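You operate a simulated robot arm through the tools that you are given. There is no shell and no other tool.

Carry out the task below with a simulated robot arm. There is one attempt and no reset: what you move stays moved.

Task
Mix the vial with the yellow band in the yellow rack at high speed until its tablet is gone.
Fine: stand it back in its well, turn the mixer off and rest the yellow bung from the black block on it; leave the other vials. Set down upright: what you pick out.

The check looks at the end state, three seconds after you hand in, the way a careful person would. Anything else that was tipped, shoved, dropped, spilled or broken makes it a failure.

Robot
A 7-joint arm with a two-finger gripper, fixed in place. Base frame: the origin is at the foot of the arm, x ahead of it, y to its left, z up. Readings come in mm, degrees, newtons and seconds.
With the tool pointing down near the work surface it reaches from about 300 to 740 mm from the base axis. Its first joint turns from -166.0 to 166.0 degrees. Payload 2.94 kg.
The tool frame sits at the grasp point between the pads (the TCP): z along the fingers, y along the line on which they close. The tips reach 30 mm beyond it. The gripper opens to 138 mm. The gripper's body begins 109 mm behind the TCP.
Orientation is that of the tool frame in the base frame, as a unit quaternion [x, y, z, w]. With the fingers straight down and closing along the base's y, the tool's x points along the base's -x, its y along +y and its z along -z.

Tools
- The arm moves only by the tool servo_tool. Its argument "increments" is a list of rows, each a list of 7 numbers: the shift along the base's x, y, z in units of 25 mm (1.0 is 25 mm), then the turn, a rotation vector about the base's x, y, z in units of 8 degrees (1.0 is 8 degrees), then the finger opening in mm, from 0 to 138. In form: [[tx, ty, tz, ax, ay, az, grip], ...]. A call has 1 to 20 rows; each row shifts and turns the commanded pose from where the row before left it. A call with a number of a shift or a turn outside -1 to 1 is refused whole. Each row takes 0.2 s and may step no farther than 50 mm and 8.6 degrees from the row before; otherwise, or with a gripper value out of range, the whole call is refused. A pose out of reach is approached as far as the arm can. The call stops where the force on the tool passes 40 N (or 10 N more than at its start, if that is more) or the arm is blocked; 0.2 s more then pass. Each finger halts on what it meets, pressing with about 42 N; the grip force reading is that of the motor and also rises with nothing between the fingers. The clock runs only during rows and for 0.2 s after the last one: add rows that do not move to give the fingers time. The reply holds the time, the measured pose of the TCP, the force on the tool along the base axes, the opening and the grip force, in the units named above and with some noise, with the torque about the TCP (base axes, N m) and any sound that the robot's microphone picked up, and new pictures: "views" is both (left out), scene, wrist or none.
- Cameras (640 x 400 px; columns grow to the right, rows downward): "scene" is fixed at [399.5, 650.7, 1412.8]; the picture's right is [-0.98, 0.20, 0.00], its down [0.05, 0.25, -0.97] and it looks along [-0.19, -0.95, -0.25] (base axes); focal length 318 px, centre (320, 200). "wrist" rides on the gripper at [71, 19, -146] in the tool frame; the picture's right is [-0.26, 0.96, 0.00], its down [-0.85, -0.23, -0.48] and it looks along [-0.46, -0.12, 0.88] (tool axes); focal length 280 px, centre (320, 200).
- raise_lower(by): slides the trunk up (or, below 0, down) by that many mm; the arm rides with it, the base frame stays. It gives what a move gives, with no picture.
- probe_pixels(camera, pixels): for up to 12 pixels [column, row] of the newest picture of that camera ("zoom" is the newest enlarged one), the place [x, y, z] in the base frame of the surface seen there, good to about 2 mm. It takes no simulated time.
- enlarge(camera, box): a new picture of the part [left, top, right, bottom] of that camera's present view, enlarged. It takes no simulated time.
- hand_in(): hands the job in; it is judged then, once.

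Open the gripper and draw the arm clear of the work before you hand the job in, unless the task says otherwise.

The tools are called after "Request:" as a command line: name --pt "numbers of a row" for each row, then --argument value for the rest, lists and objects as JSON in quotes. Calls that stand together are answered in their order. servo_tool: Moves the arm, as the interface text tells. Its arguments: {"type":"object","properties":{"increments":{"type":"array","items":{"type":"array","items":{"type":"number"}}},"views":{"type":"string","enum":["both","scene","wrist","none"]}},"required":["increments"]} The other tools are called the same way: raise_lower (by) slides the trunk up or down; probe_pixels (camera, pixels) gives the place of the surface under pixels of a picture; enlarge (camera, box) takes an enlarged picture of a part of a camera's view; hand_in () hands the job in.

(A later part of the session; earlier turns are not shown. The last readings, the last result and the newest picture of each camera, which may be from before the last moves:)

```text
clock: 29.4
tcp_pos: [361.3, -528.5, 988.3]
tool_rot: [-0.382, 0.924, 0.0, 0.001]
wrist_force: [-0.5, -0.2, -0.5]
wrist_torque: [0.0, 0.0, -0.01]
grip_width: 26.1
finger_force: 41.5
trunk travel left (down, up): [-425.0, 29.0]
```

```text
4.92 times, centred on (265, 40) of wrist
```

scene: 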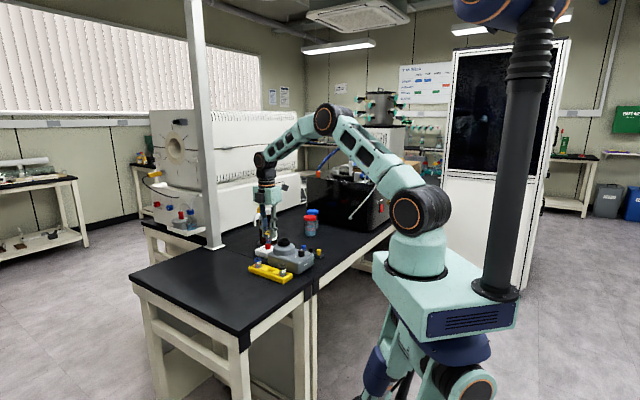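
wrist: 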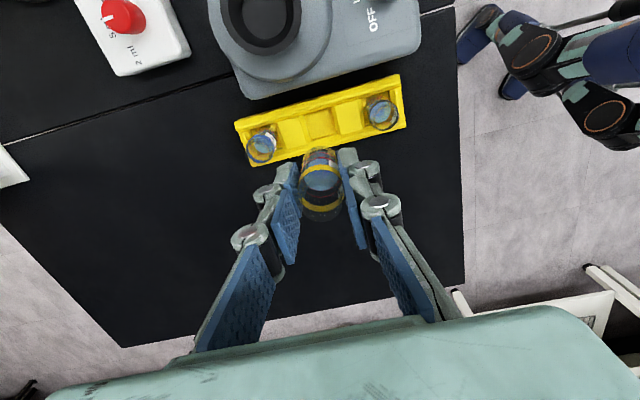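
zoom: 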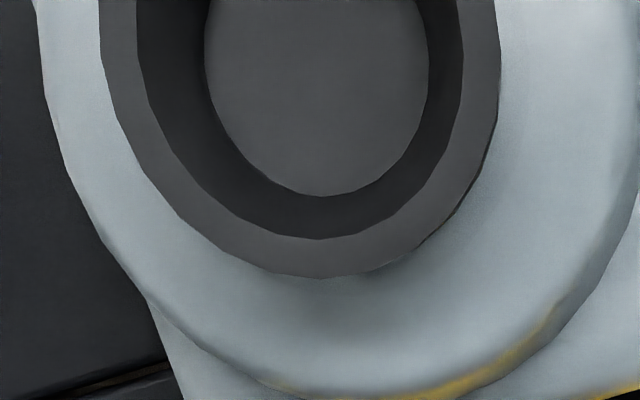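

Cup centre comes out near (298,-606.8), outer radius 25, floor z≈898.5; the vial bottom sits ~53.5 mm below the TCP. I carry the vial over the cup at the present height.

Request:
servo_tool --pt "-0.159 -0.195 0 0 0 0 24" --pt "-0.318 -0.3905 0 0 0 0 24" --pt "-0.318 -0.3905 0 0 0 0 24" --pt "-0.318 -0.3905 0 0 0 0 24" --pt "-0.318 -0.3905 0 0 0 0 24" --pt "-0.318 -0.3905 0 0 0 0 24" --pt "-0.318 -0.3905 0 0 0 0 24" --pt "-0.318 -0.3905 0 0 0 0 24" --pt "-0.159 -0.195 0 0 0 0 24" --pt "0 0 0 0 0 0 24" --views "both"

Request:
enlarge --camera "scene" --box '[250, 210, 330, 265]'

Request:
enlarge --camera "wrist" --box '[240, 90, 400, 240]'

```text
clock: 31.6
tcp_pos: [298.0, -605.3, 988.8]
tool_rot: [-0.381, 0.924, 0.0, 0.001]
wrist_force: [0.7, -0.9, 0.4]
wrist_torque: [0.02, 0.0, 0.01]
grip_width: 26.1
finger_force: 41.1
trunk travel left (down, up): [-425.0, 29.0]
```

scene: 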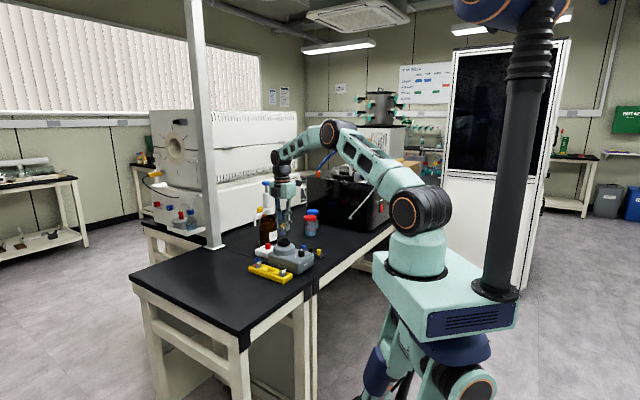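
wrist: 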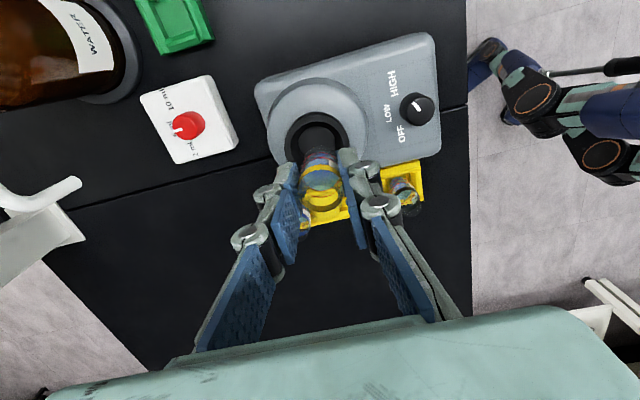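

```text
7.27 times, centred on (290, 238) of scene
```

zoom: 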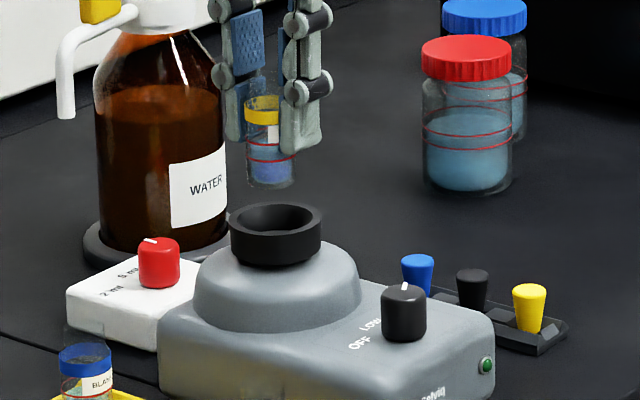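

```text
2.67 times, centred on (320, 165) of wrist
```

zoom: 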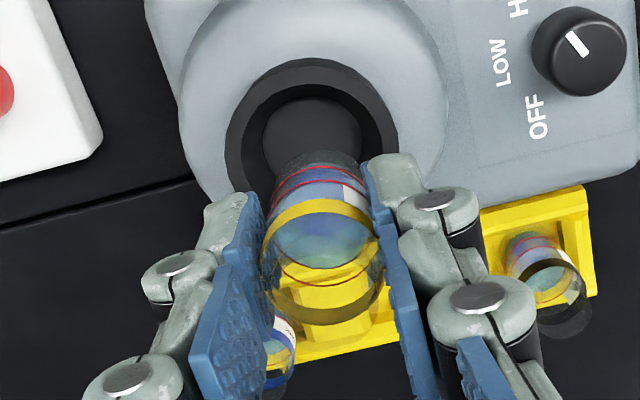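

I check the cup centre from this closer view by probing rim points in the wrist zoom.

Request:
probe_pixels --camera "zoom" --pixels '[[232, 150], [392, 150], [310, 66], [250, 90], [370, 90], [268, 135], [357, 135], [312, 105], [312, 130], [240, 120], [385, 120], [236, 175]]'

```text
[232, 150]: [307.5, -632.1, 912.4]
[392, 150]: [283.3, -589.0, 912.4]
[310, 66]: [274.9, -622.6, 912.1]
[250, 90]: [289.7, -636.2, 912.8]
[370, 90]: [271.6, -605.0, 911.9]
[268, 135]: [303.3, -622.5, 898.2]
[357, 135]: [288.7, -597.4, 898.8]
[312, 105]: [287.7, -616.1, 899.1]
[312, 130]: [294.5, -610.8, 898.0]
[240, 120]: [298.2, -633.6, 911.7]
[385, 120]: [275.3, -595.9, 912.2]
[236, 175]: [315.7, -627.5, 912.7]
```

Fitting the rim gives a centre near (297.7,-608). I nudge -1.8 mm in y and lower to about z=960, leaving the vial bottom ~8 mm above the cup floor.

Request:
servo_tool --pt "0.01 -0.072 0 0 0 0 24" --pt "0 0 -0.3 0 0 0 24" --pt "0 0 -0.3 0 0 0 24" --pt "0 0 -0.3 0 0 0 24" --pt "0 0 -0.25 0 0 0 24" --pt "0 0 0 0 0 0 24" --views "both"

Request:
enlarge --camera "wrist" --box '[240, 90, 400, 240]'

Request:
enlarge --camera "scene" --box '[262, 215, 312, 255]'

```text
clock: 33.0
tcp_pos: [298.9, -607.6, 960.8]
tool_rot: [-0.382, 0.924, 0.0, 0.001]
wrist_force: [-0.3, -0.9, -0.2]
wrist_torque: [-0.02, 0.0, -0.01]
grip_width: 26.2
finger_force: 41.7
trunk travel left (down, up): [-425.0, 29.0]
```

scene: 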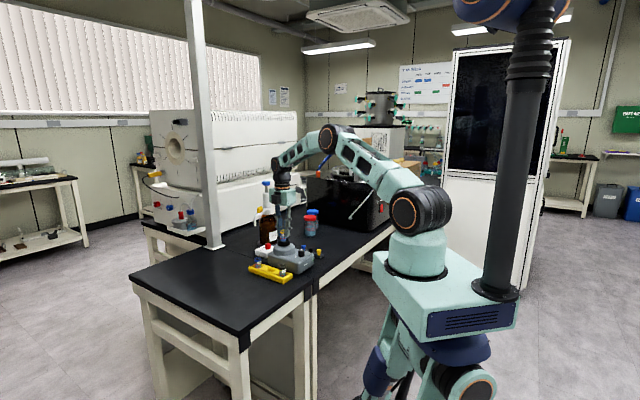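
wrist: 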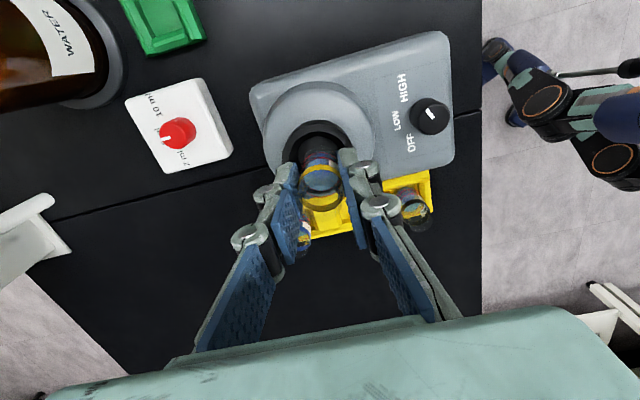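

```text
2.67 times, centred on (320, 165) of wrist
```

zoom: 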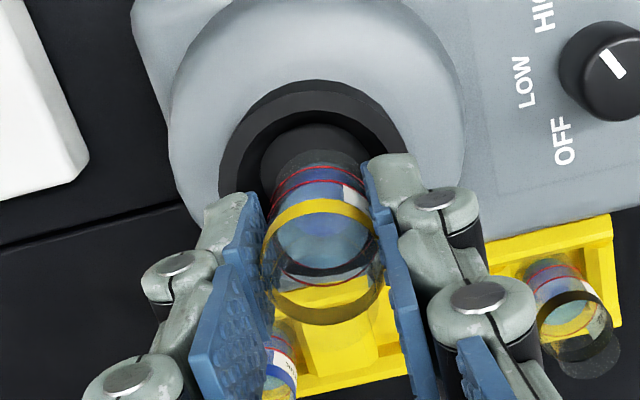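

```text
10.00 times, centred on (287, 235) of scene
```

zoom: 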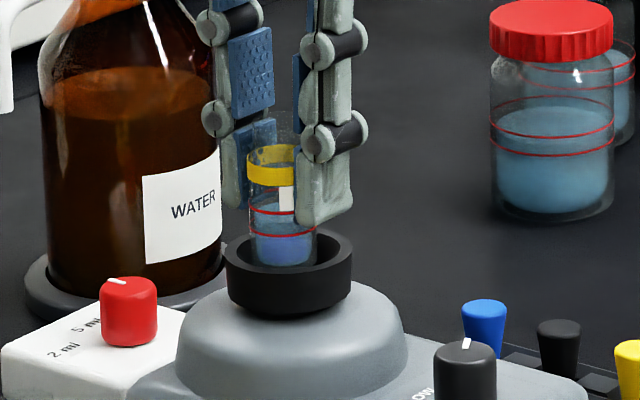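

The vial looks slightly left of the cup centre in the scene view; I zoom tighter to measure the offset before seating it.

Request:
enlarge --camera "scene" --box '[276, 226, 300, 244]'

Request:
enlarge --camera "wrist" --box '[280, 110, 360, 170]'

```text
16.00 times, centred on (288, 235) of scene
```

zoom: 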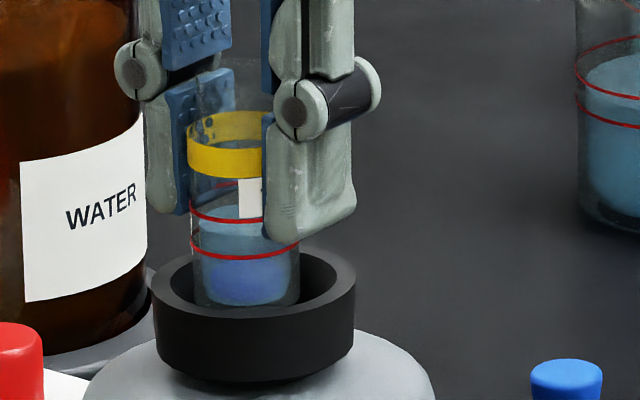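

```text
6.67 times, centred on (320, 140) of wrist
```

zoom: 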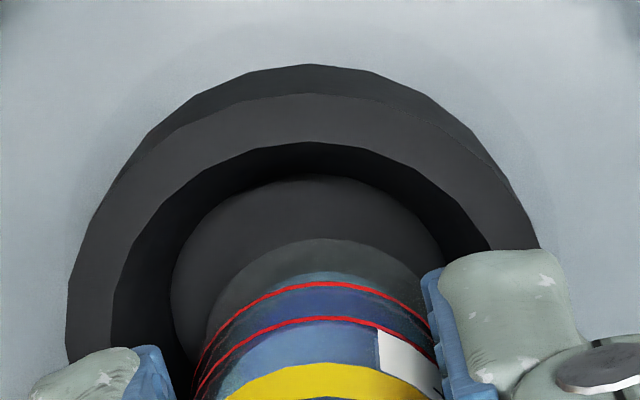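

The vial sits about 2-3 mm off the cup axis toward +x,+y (scene: vial centre 245 vs cup 254 px in the 16x zoom; wrist agrees). I shift by (-2.3,-2.5) mm and recheck.

Request:
servo_tool --pt "-0.092 -0.1 0 0 0 0 24" --pt "0 0 0 0 0 0 24" --views "both"

Request:
enlarge --camera "scene" --box '[276, 226, 300, 244]'

Request:
enlarge --camera "wrist" --box '[280, 110, 360, 170]'

```text
clock: 33.6
tcp_pos: [296.6, -610.9, 959.4]
tool_rot: [-0.382, 0.924, 0.0, 0.001]
wrist_force: [1.2, 0.7, -0.1]
wrist_torque: [0.06, 0.0, 0.0]
grip_width: 26.2
finger_force: 41.8
trunk travel left (down, up): [-425.0, 29.0]
```

scene: 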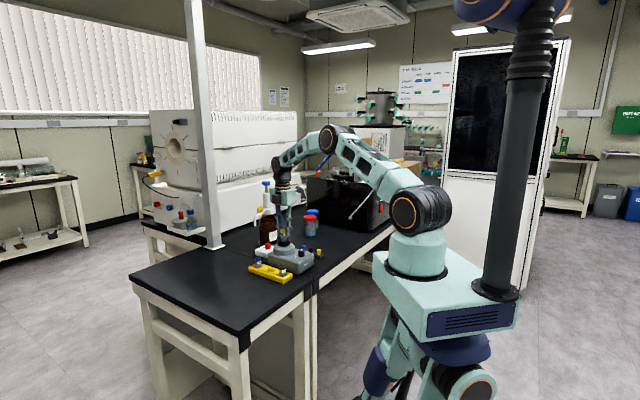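
wrist: 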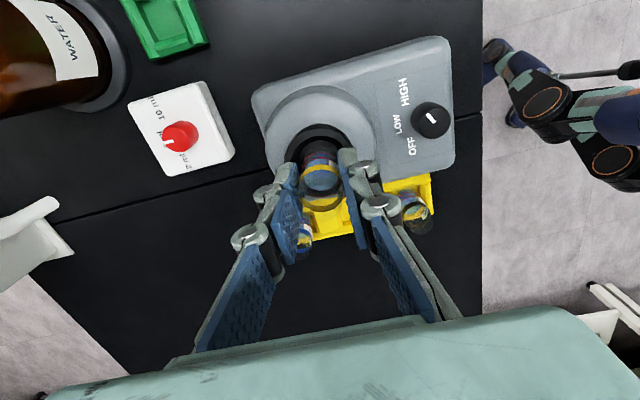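

```text
16.00 times, centred on (288, 235) of scene
```

zoom: 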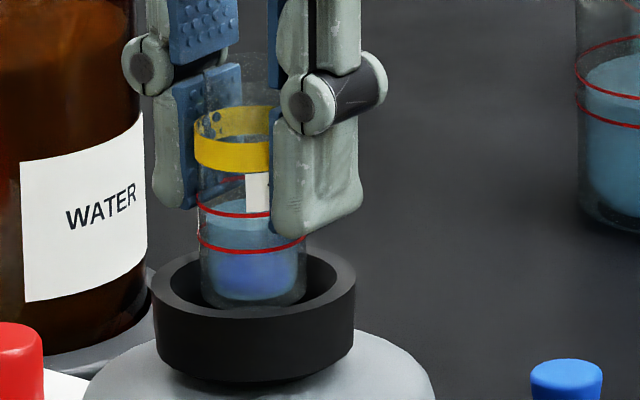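

```text
6.67 times, centred on (320, 140) of wrist
```

zoom: 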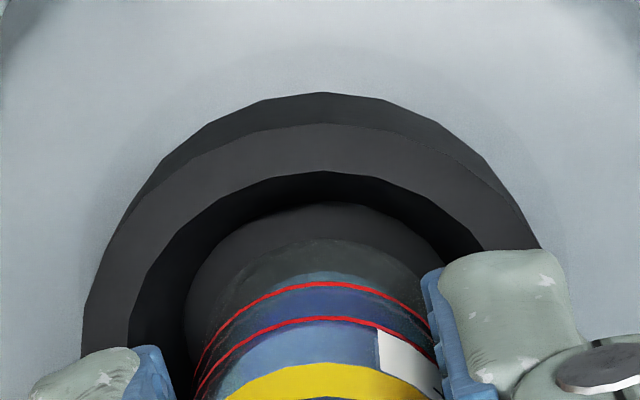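

The vial is now centred in the cup (252 vs 254 px in the scene zoom). I lower it in small steps towards the cup floor and watch the force and any sound.

Request:
servo_tool --pt "0.01 0.01 -0.08 0 0 0 24" --pt "0 0 -0.08 0 0 0 24" --pt "0 0 -0.06 0 0 0 24" --pt "0 0 -0.04 0 0 0 24" --pt "0 0 0 0 0 0 24" --views "none"

```text
clock: 34.8
tcp_pos: [296.2, -611.2, 953.6]
tool_rot: [-0.382, 0.924, 0.0, 0.001]
wrist_force: [0.6, -1.3, 0.0]
wrist_torque: [-0.01, 0.01, -0.05]
grip_width: 26.5
finger_force: 42.1
trunk travel left (down, up): [-425.0, 29.0]
```

No contact yet at z≈953.6. I continue down in ~1 mm steps.

Request:
servo_tool --pt "0 0 -0.04 0 0 0 24" --pt "0 0 -0.04 0 0 0 24" --pt "0 0 0 0 0 0 24" --views "none"

```text
clock: 35.6
tcp_pos: [296.5, -611.3, 952.2]
tool_rot: [-0.382, 0.924, 0.0, 0.001]
wrist_force: [0.5, -0.2, -0.5]
wrist_torque: [-0.01, -0.04, 0.02]
grip_width: 26.3
finger_force: 42.2
trunk travel left (down, up): [-425.0, 29.0]
```

Request:
servo_tool --pt "0 0 -0.04 0 0 0 24" --pt "0 0 -0.04 0 0 0 24" --pt "0 0 0 0 0 0 24" --views "both"

Request:
enlarge --camera "scene" --box '[276, 226, 300, 244]'

```text
clock: 36.4
tcp_pos: [296.6, -610.5, 949.6]
tool_rot: [-0.382, 0.924, 0.001, 0.0]
wrist_force: [-0.4, -0.9, 0.8]
wrist_torque: [-0.06, -0.03, 0.0]
grip_width: 26.0
finger_force: 42.2
trunk travel left (down, up): [-425.0, 29.0]
```

scene: 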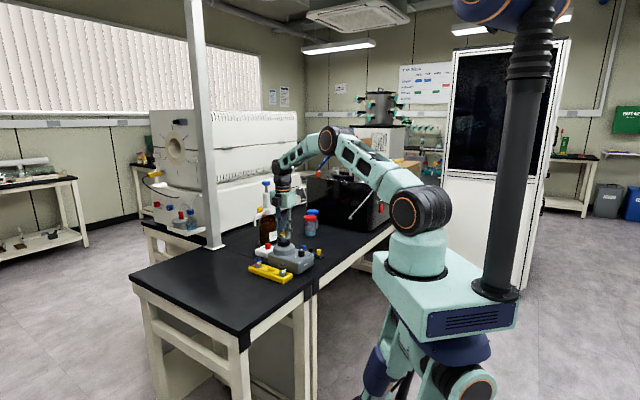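
wrist: 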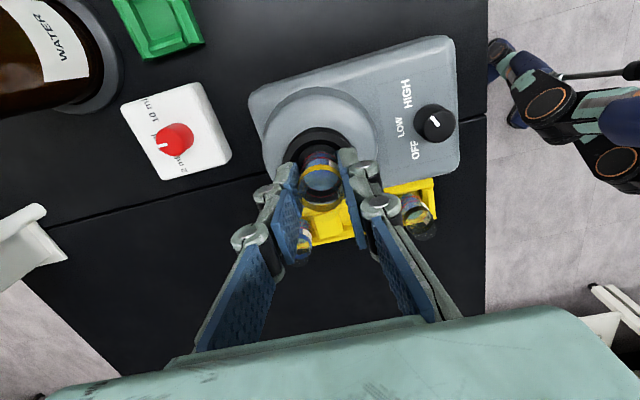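

```text
16.00 times, centred on (288, 235) of scene
```

zoom: 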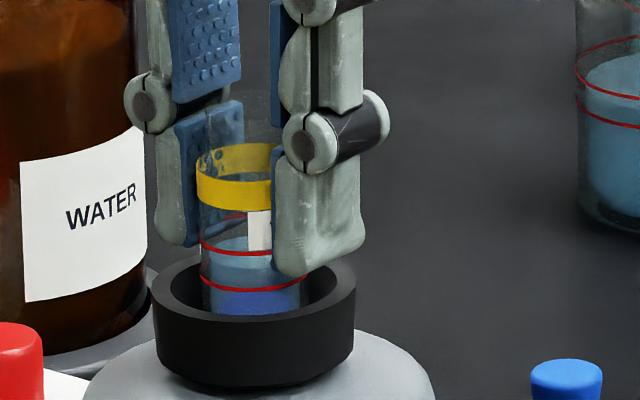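

Still no contact (fz≈0.8); the vial sits deep inside the cup and tips are ~7 mm above its rim. I go another 1-2 mm in fine steps.

Request:
servo_tool --pt "0 0 -0.03 0 0 0 24" --pt "0 0 -0.03 0 0 0 24" --pt "0 0 0 0 0 0 24" --pt "0 0 0 0 0 0 24" --views "wrist"

Request:
enlarge --camera "wrist" --box '[280, 110, 360, 210]'

```text
clock: 37.4
tcp_pos: [296.8, -609.5, 949.2]
tool_rot: [-0.382, 0.924, 0.0, 0.001]
wrist_force: [1.4, -0.1, 1.4]
wrist_torque: [0.0, -0.02, 0.02]
grip_width: 26.2
finger_force: 42.3
trunk travel left (down, up): [-425.0, 29.0]
```

wrist: 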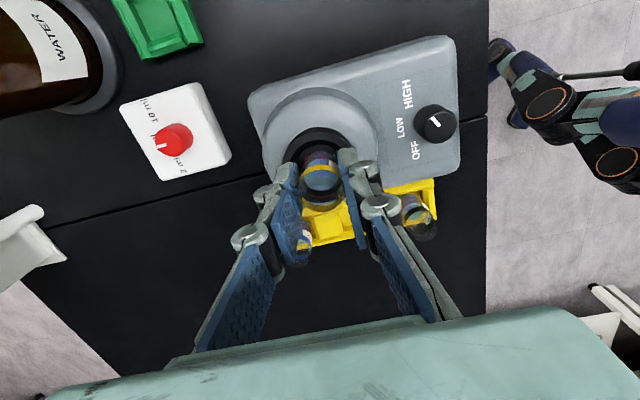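

```text
4.00 times, centred on (320, 160) of wrist
```

zoom: 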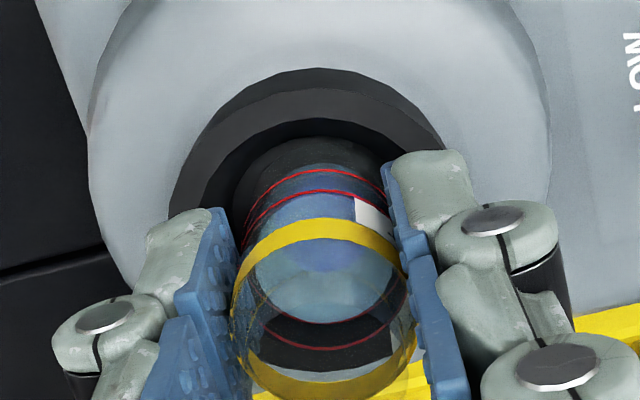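

Force is creeping up (fz≈1.4), perhaps first contact. I press slightly further in 0.75 mm steps.

Request:
servo_tool --pt "0 0 -0.03 0 0 0 24" --pt "0 0 -0.03 0 0 0 24" --pt "0 0 0 0 0 0 24" --pt "0 0 0 0 0 0 24" --views "none"

```text
clock: 38.4
tcp_pos: [295.3, -610.7, 947.4]
tool_rot: [-0.382, 0.924, 0.0, 0.0]
wrist_force: [0.4, -0.6, 2.6]
wrist_torque: [-0.02, -0.03, -0.02]
grip_width: 26.1
finger_force: 42.3
trunk travel left (down, up): [-425.0, 29.0]
```

Force rises softly (~0.8 N per mm), like a spring-loaded touch cup. I keep pressing gently another 2 mm, listening for the motor.

Request:
servo_tool --pt "0 0 -0.04 0 0 0 24" --pt "0 0 -0.04 0 0 0 24" --pt "0 0 0 0 0 0 24" --pt "0 0 0 0 0 0 24" --views "both"

Request:
enlarge --camera "scene" --box '[270, 226, 310, 262]'

```text
clock: 39.4
tcp_pos: [295.3, -610.3, 945.3]
tool_rot: [-0.382, 0.924, 0.0, 0.0]
wrist_force: [-0.3, -0.8, 4.2]
wrist_torque: [-0.04, -0.03, -0.02]
grip_width: 26.2
finger_force: 42.1
trunk travel left (down, up): [-425.0, 29.0]
```

scene: 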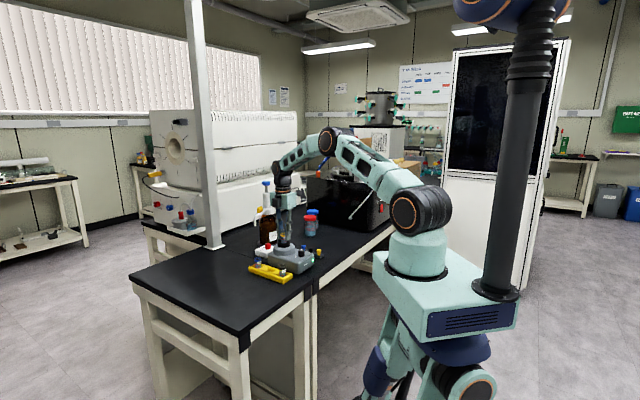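
wrist: 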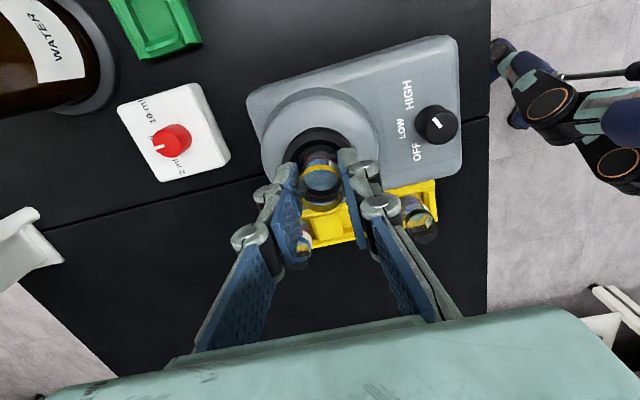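

```text
11.11 times, centred on (290, 244) of scene
```

zoom: 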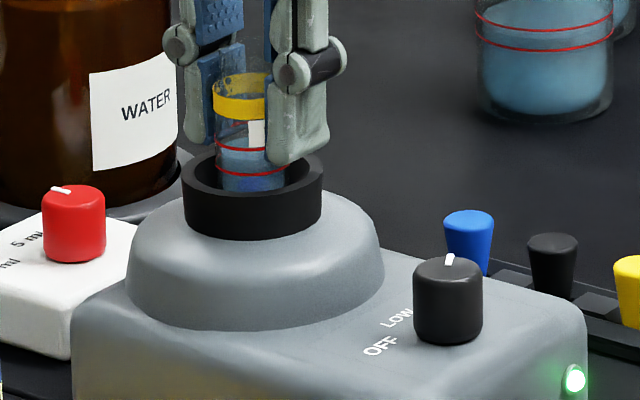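

The green lamp (575,378 in the zoom) is now lit: the mixer is running with 4 N pressing. I hold the vial here for 4 s and look at its contents.

Request:
servo_tool --pt "0 0 -0.02 0 0 0 24" --pt "0 0 0 0 0 0 24" --pt "0 0 0 0 0 0 24" --pt "0 0 0 0 0 0 24" --pt "0 0 0 0 0 0 24" --pt "0 0 0 0 0 0 24" --pt "0 0 0 0 0 0 24" --pt "0 0 0 0 0 0 24" --pt "0 0 0 0 0 0 24" --pt "0 0 0 0 0 0 24" --views "both"

Request:
enlarge --camera "scene" --box '[276, 228, 300, 244]'

Request:
enlarge --camera "wrist" --box '[290, 130, 350, 210]'

```text
clock: 41.6
tcp_pos: [295.9, -610.4, 944.2]
tool_rot: [-0.382, 0.924, 0.0, 0.0]
wrist_force: [-0.4, -0.4, 6.5]
wrist_torque: [0.0, -0.01, 0.03]
grip_width: 26.2
finger_force: 41.6
trunk travel left (down, up): [-425.0, 29.0]
```

scene: 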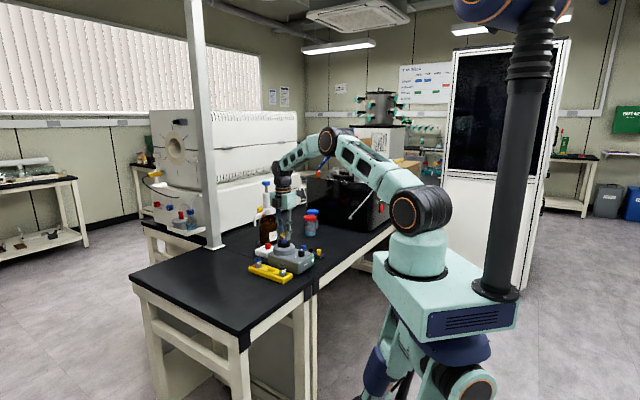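
wrist: 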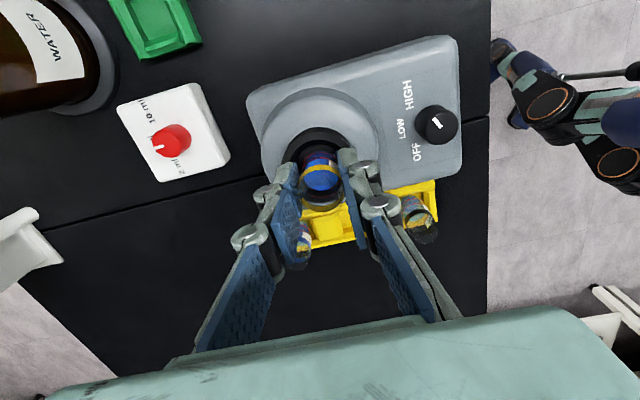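

```text
16.00 times, centred on (288, 236) of scene
```

zoom: 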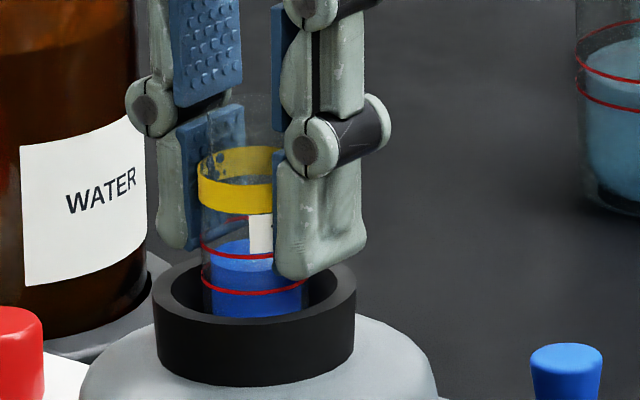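

```text
5.00 times, centred on (320, 170) of wrist
```

zoom: 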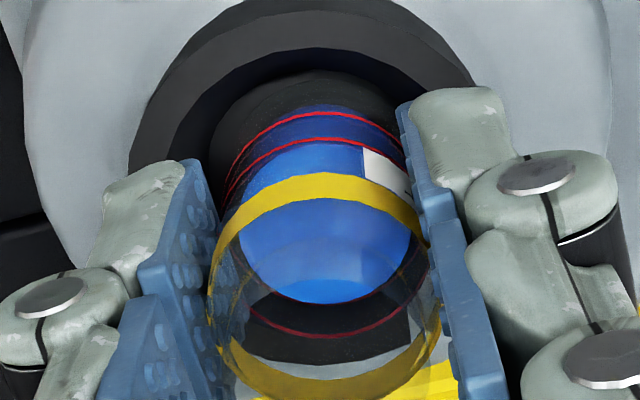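

The liquid has turned a uniform deep blue within 2 s. I keep holding for a few more seconds and check whether anything solid or any layer remains.

Request:
servo_tool --pt "0 0 0 0 0 0 24" --pt "0 0 0 0 0 0 24" --pt "0 0 0 0 0 0 24" --pt "0 0 0 0 0 0 24" --pt "0 0 0 0 0 0 24" --pt "0 0 0 0 0 0 24" --pt "0 0 0 0 0 0 24" --pt "0 0 0 0 0 0 24" --pt "0 0 0 0 0 0 24" --pt "0 0 0 0 0 0 24" --pt "0 0 0 0 0 0 24" --pt "0 0 0 0 0 0 24" --pt "0 0 0 0 0 0 24" --pt "0 0 0 0 0 0 24" --pt "0 0 0 0 0 0 24" --views "both"

Request:
enlarge --camera "scene" --box '[276, 228, 300, 244]'

Request:
enlarge --camera "wrist" --box '[290, 130, 350, 210]'

```text
clock: 44.8
tcp_pos: [297.6, -610.0, 944.0]
tool_rot: [-0.382, 0.924, 0.0, 0.0]
wrist_force: [0.8, 0.2, 5.8]
wrist_torque: [0.0, 0.0, 0.0]
grip_width: 26.1
finger_force: 41.9
trunk travel left (down, up): [-425.0, 29.0]
```

scene: 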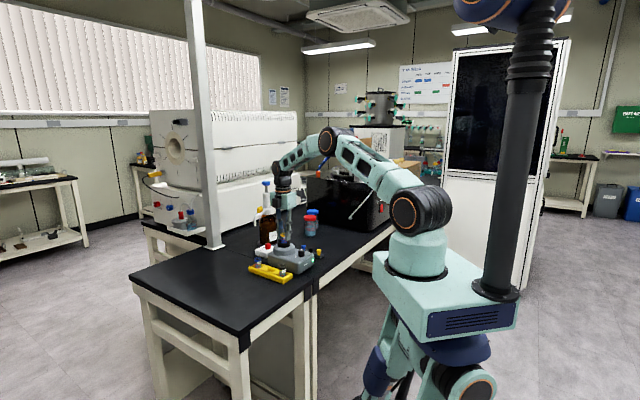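
wrist: 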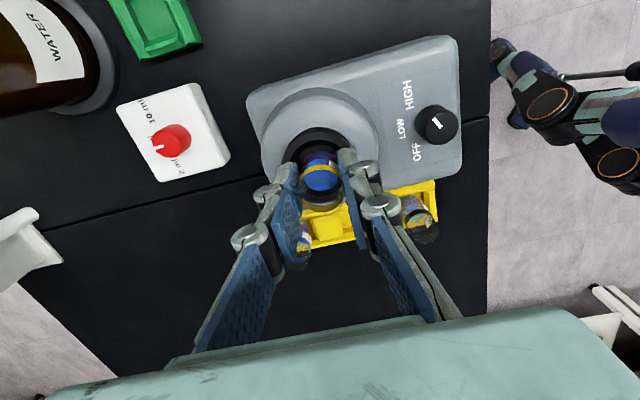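

```text
16.00 times, centred on (288, 236) of scene
```

zoom: 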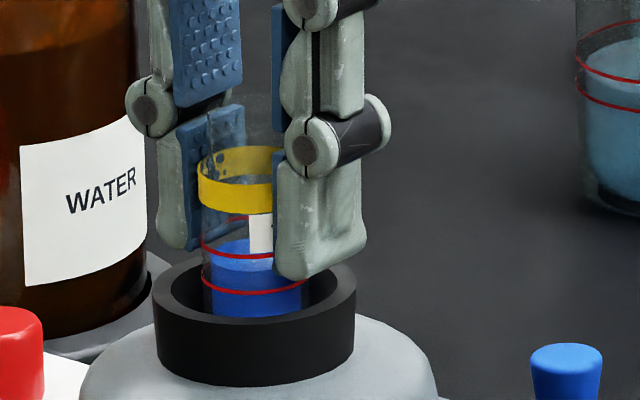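

```text
5.00 times, centred on (320, 170) of wrist
```

zoom: 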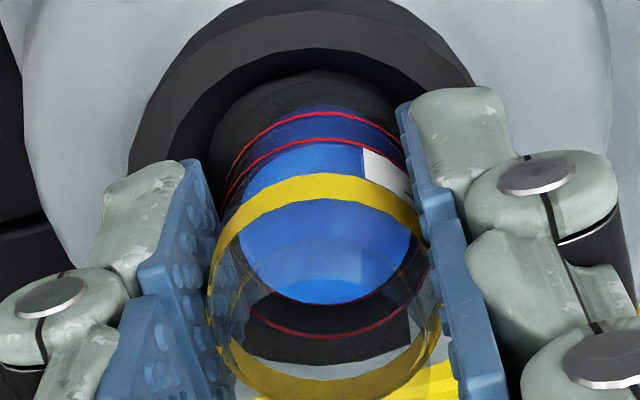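

Colour is near-uniform now, but the bottom is hidden by the cup. I hold another 4 s, then inspect again.

Request:
servo_tool --pt "0 0 0 0 0 0 24" --pt "0 0 0 0 0 0 24" --pt "0 0 0 0 0 0 24" --pt "0 0 0 0 0 0 24" --pt "0 0 0 0 0 0 24" --pt "0 0 0 0 0 0 24" --pt "0 0 0 0 0 0 24" --pt "0 0 0 0 0 0 24" --pt "0 0 0 0 0 0 24" --pt "0 0 0 0 0 0 24" --pt "0 0 0 0 0 0 24" --pt "0 0 0 0 0 0 24" --pt "0 0 0 0 0 0 24" --pt "0 0 0 0 0 0 24" --pt "0 0 0 0 0 0 24" --pt "0 0 0 0 0 0 24" --pt "0 0 0 0 0 0 24" --pt "0 0 0 0 0 0 24" --pt "0 0 0 0 0 0 24" --pt "0 0 0 0 0 0 24" --views "both"

Request:
enlarge --camera "scene" --box '[270, 226, 310, 262]'

Request:
enlarge --camera "wrist" --box '[290, 130, 350, 210]'

```text
clock: 49.0
tcp_pos: [295.9, -610.9, 943.9]
tool_rot: [-0.382, 0.924, 0.0, 0.0]
wrist_force: [-0.6, 0.4, 4.5]
wrist_torque: [0.01, -0.01, 0.0]
grip_width: 26.5
finger_force: 42.1
trunk travel left (down, up): [-425.0, 29.0]
```

scene: 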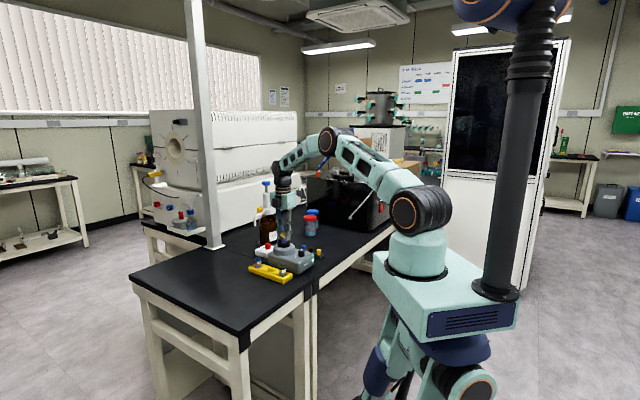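
wrist: 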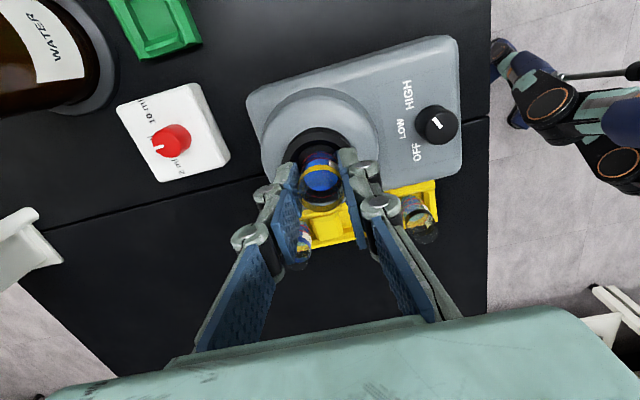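

```text
11.11 times, centred on (290, 244) of scene
```

zoom: 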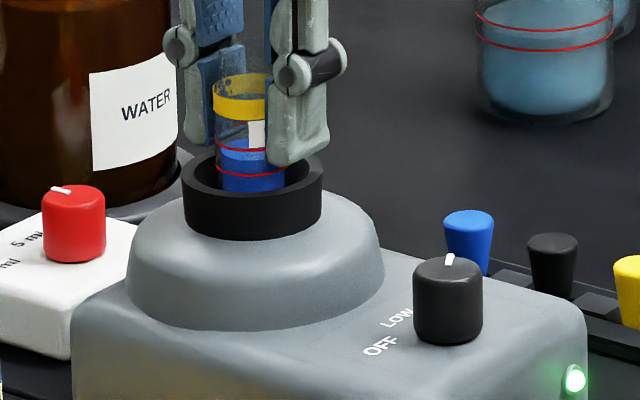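

```text
5.00 times, centred on (320, 170) of wrist
```

zoom: 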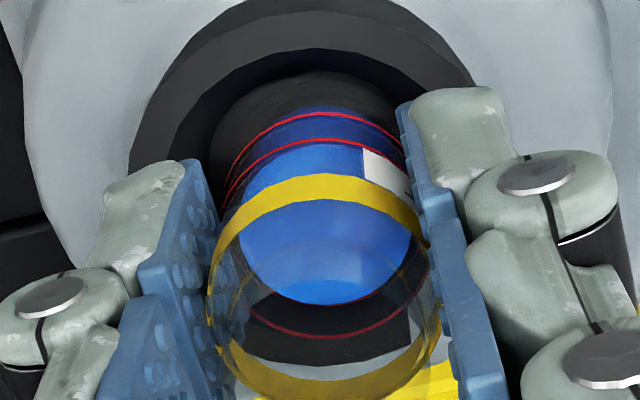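

There's a faint patch on the liquid surface around (300,270); I zoom in harder on it to see whether any of the tablet remains.

Request:
enlarge --camera "wrist" --box '[305, 165, 340, 195]'

Request:
enlarge --camera "scene" --box '[281, 232, 295, 246]'

```text
13.33 times, centred on (322, 180) of wrist
```

zoom: 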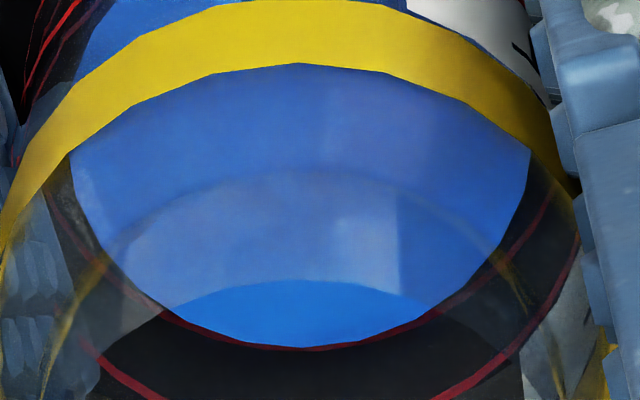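

```text
16.00 times, centred on (288, 239) of scene
```

zoom: 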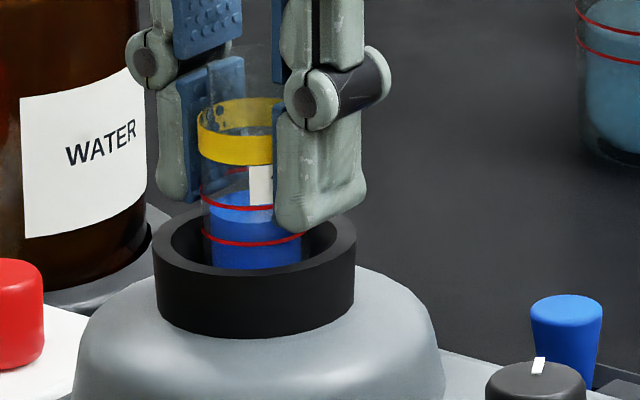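

The liquid is uniformly blue; the patches are glass reflections. I lift the vial clear of the cup to inspect its bottom from the scene camera.

Request:
servo_tool --pt "0 0 0.1 0 0 0 24" --pt "0 0 0.2 0 0 0 24" --pt "0 0 0.3 0 0 0 24" --pt "0 0 0.4 0 0 0 24" --pt "0 0 0.4 0 0 0 24" --pt "0 0 0.4 0 0 0 24" --pt "0 0 0 0 0 0 24" --pt "0 0 0 0 0 0 24" --views "both"

Request:
enlarge --camera "scene" --box '[274, 218, 302, 242]'

Request:
enlarge --camera "wrist" --box '[290, 130, 350, 210]'

Request:
enlarge --camera "scene" --box '[235, 220, 335, 290]'

```text
clock: 50.8
tcp_pos: [296.7, -611.4, 988.3]
tool_rot: [-0.382, 0.924, 0.0, 0.0]
wrist_force: [0.1, 0.1, -1.2]
wrist_torque: [0.0, 0.03, 0.0]
grip_width: 26.2
finger_force: 42.1
trunk travel left (down, up): [-425.0, 29.0]
```

scene: 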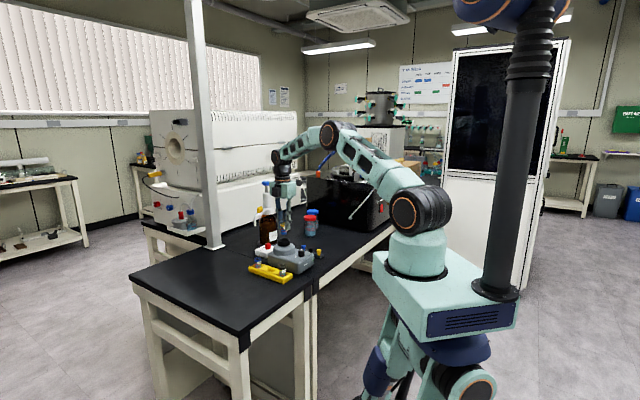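
wrist: 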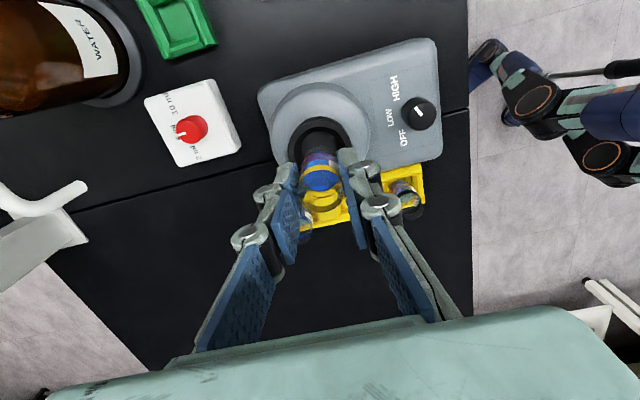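

```text
16.00 times, centred on (288, 230) of scene
```

zoom: 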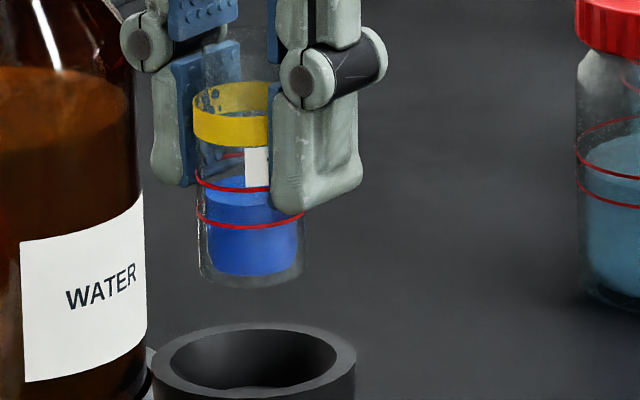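

```text
5.00 times, centred on (320, 170) of wrist
```

zoom: 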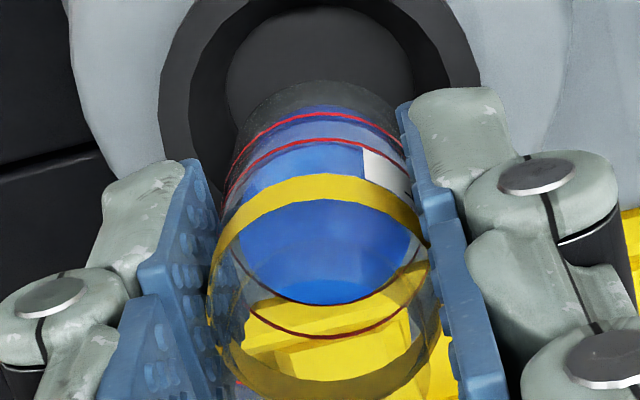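

```text
5.71 times, centred on (285, 255) of scene
```

zoom: 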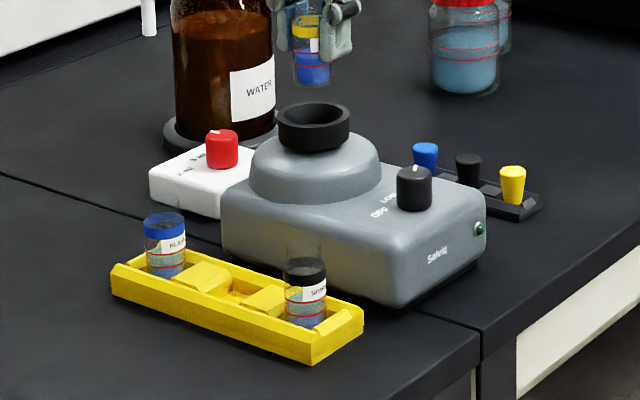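

The vial's liquid is uniform blue to the bottom, no tablet left, and the lamp went out when the cup was released. I carry it back exactly along the reverse offset to above its well (+65.4,+82.1 mm).

Request:
servo_tool --pt "0.1635 0.20535 0 0 0 0 24" --pt "0.327 0.4107 0 0 0 0 24" --pt "0.327 0.4107 0 0 0 0 24" --pt "0.327 0.4107 0 0 0 0 24" --pt "0.327 0.4107 0 0 0 0 24" --pt "0.327 0.4107 0 0 0 0 24" --pt "0.327 0.4107 0 0 0 0 24" --pt "0.327 0.4107 0 0 0 0 24" --pt "0.1635 0.20535 0 0 0 0 24" --pt "0 0 0 0 0 0 24" --pt "0 0 0 0 0 0 24" --views "both"

Request:
enlarge --camera "wrist" --box '[240, 90, 400, 240]'

Request:
enlarge --camera "scene" --box '[235, 220, 315, 290]'

```text
clock: 53.2
tcp_pos: [362.1, -527.9, 989.4]
tool_rot: [-0.381, 0.924, 0.001, 0.0]
wrist_force: [0.5, -0.4, 0.0]
wrist_torque: [0.0, -0.03, -0.03]
grip_width: 26.2
finger_force: 41.9
trunk travel left (down, up): [-425.0, 29.0]
```

scene: 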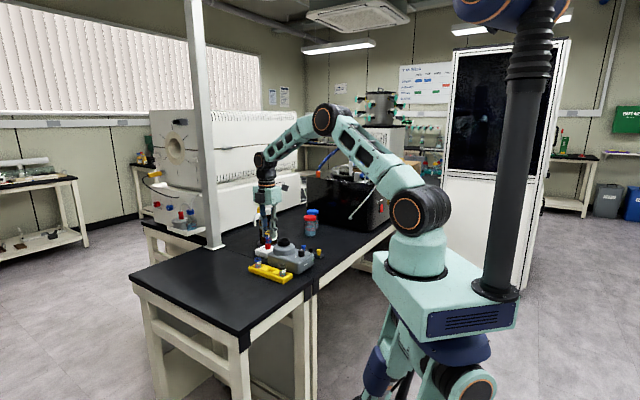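
wrist: 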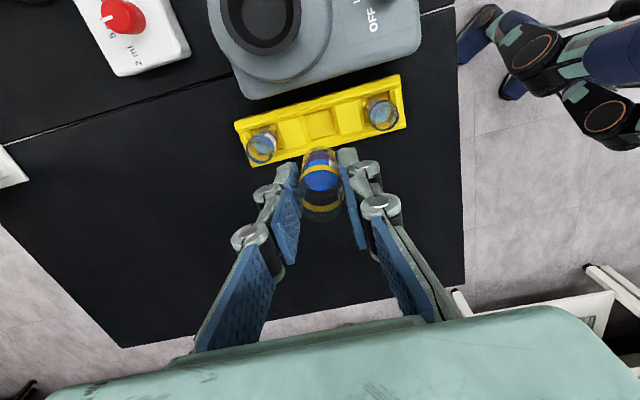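

```text
2.67 times, centred on (320, 165) of wrist
```

zoom: 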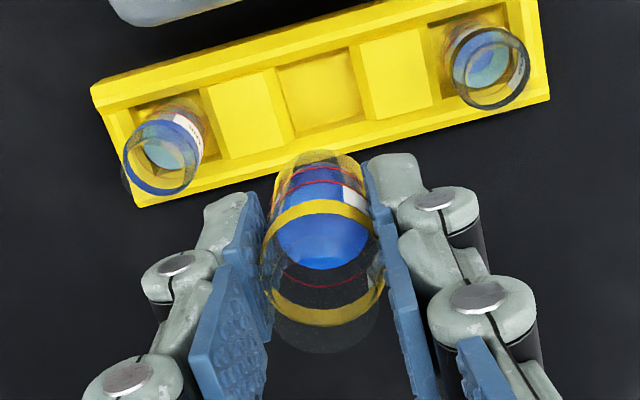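

```text
5.71 times, centred on (275, 255) of scene
```

zoom: 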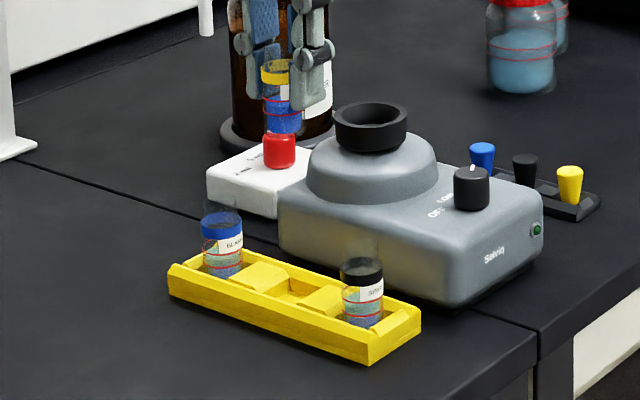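

The well appears at the same place (319,124) as right after pick-up, so alignment is reproduced. I lower straight down to a few mm above seating.

Request:
servo_tool --pt "0 0 -0.4 0 0 0 24" --pt "0 0 -0.6 0 0 0 24" --pt "0 0 -0.6 0 0 0 24" --pt "0 0 -0.6 0 0 0 24" --pt "0 0 -0.6 0 0 0 24" --pt "0 0 -0.5 0 0 0 24" --pt "0 0 -0.4 0 0 0 24" --pt "0 0 -0.3 0 0 0 24" --pt "0 0 -0.3 0 0 0 24" --pt "0 0 -0.3 0 0 0 24" --pt "0 0 0 0 0 0 24" --views "both"

Request:
enlarge --camera "wrist" --box '[240, 90, 400, 240]'

Request:
enlarge --camera "scene" --box '[244, 245, 300, 283]'

```text
clock: 55.6
tcp_pos: [362.3, -528.9, 875.3]
tool_rot: [-0.382, 0.924, 0.0, 0.0]
wrist_force: [0.3, 0.2, -0.2]
wrist_torque: [-0.02, -0.02, -0.02]
grip_width: 26.1
finger_force: 42.6
trunk travel left (down, up): [-425.0, 29.0]
```

scene: 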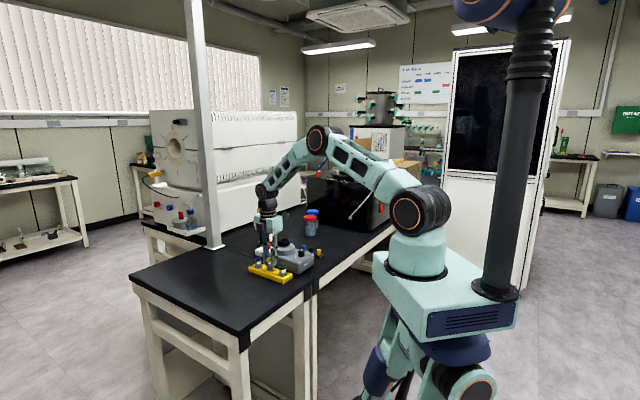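
wrist: 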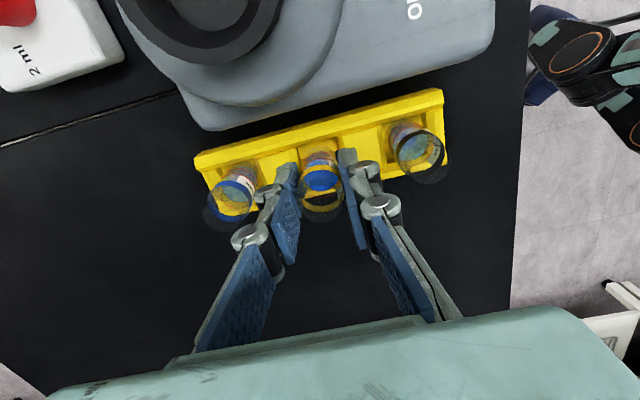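

```text
2.67 times, centred on (320, 165) of wrist
```

zoom: 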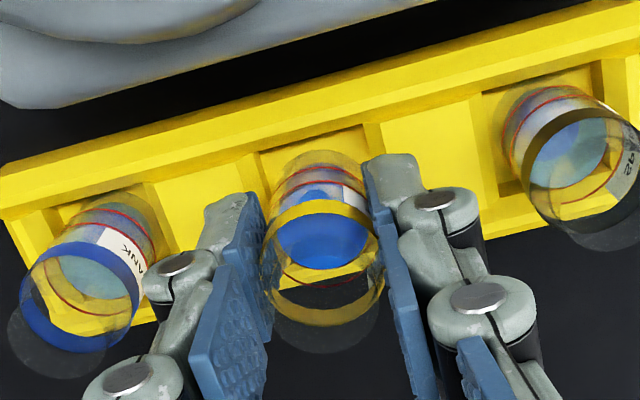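

```text
10.53 times, centred on (272, 264) of scene
```

zoom: 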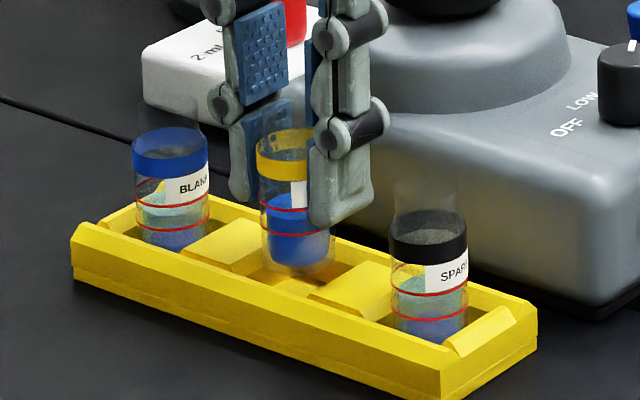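

The vial bottom is just entering its well, centred. I lower another ~12 mm, then finish in 1 mm steps with force checks.

Request:
servo_tool --pt "0 0 -0.15 0 0 0 24" --pt "0 0 -0.15 0 0 0 24" --pt "0 0 -0.1 0 0 0 24" --pt "0 0 -0.08 0 0 0 24" --pt "0 0 0 0 0 0 24" --views "none"

```text
clock: 56.8
tcp_pos: [362.5, -527.2, 862.7]
tool_rot: [-0.381, 0.925, 0.0, 0.0]
wrist_force: [0.0, 0.4, -0.4]
wrist_torque: [0.02, -0.03, 0.0]
grip_width: 26.0
finger_force: 42.4
trunk travel left (down, up): [-425.0, 29.0]
```

Request:
servo_tool --pt "0 0 -0.04 0 0 0 24" --pt "0 0 -0.04 0 0 0 24" --pt "0 0 -0.03 0 0 0 24" --pt "0 0 0 0 0 0 24" --views "none"

```text
clock: 57.8
tcp_pos: [362.1, -527.5, 858.8]
tool_rot: [-0.381, 0.925, 0.0, 0.0]
wrist_force: [0.3, -0.5, 0.1]
wrist_torque: [0.02, 0.02, 0.0]
grip_width: 26.1
finger_force: 41.6
trunk travel left (down, up): [-425.0, 29.0]
```

I'm within ~0.5 mm of the original pick height with no contact force; lowering 0.75 mm more to touch the well floor.

Request:
servo_tool --pt "0 0 -0.03 0 0 0 24" --pt "0 0 0 0 0 0 24" --pt "0 0 0 0 0 0 24" --views "none"

```text
clock: 58.6
tcp_pos: [362.5, -528.0, 857.8]
tool_rot: [-0.382, 0.924, 0.0, 0.0]
wrist_force: [-0.5, 0.3, 2.3]
wrist_torque: [0.0, -0.02, 0.01]
grip_width: 26.3
finger_force: 42.3
trunk travel left (down, up): [-425.0, 29.0]
```

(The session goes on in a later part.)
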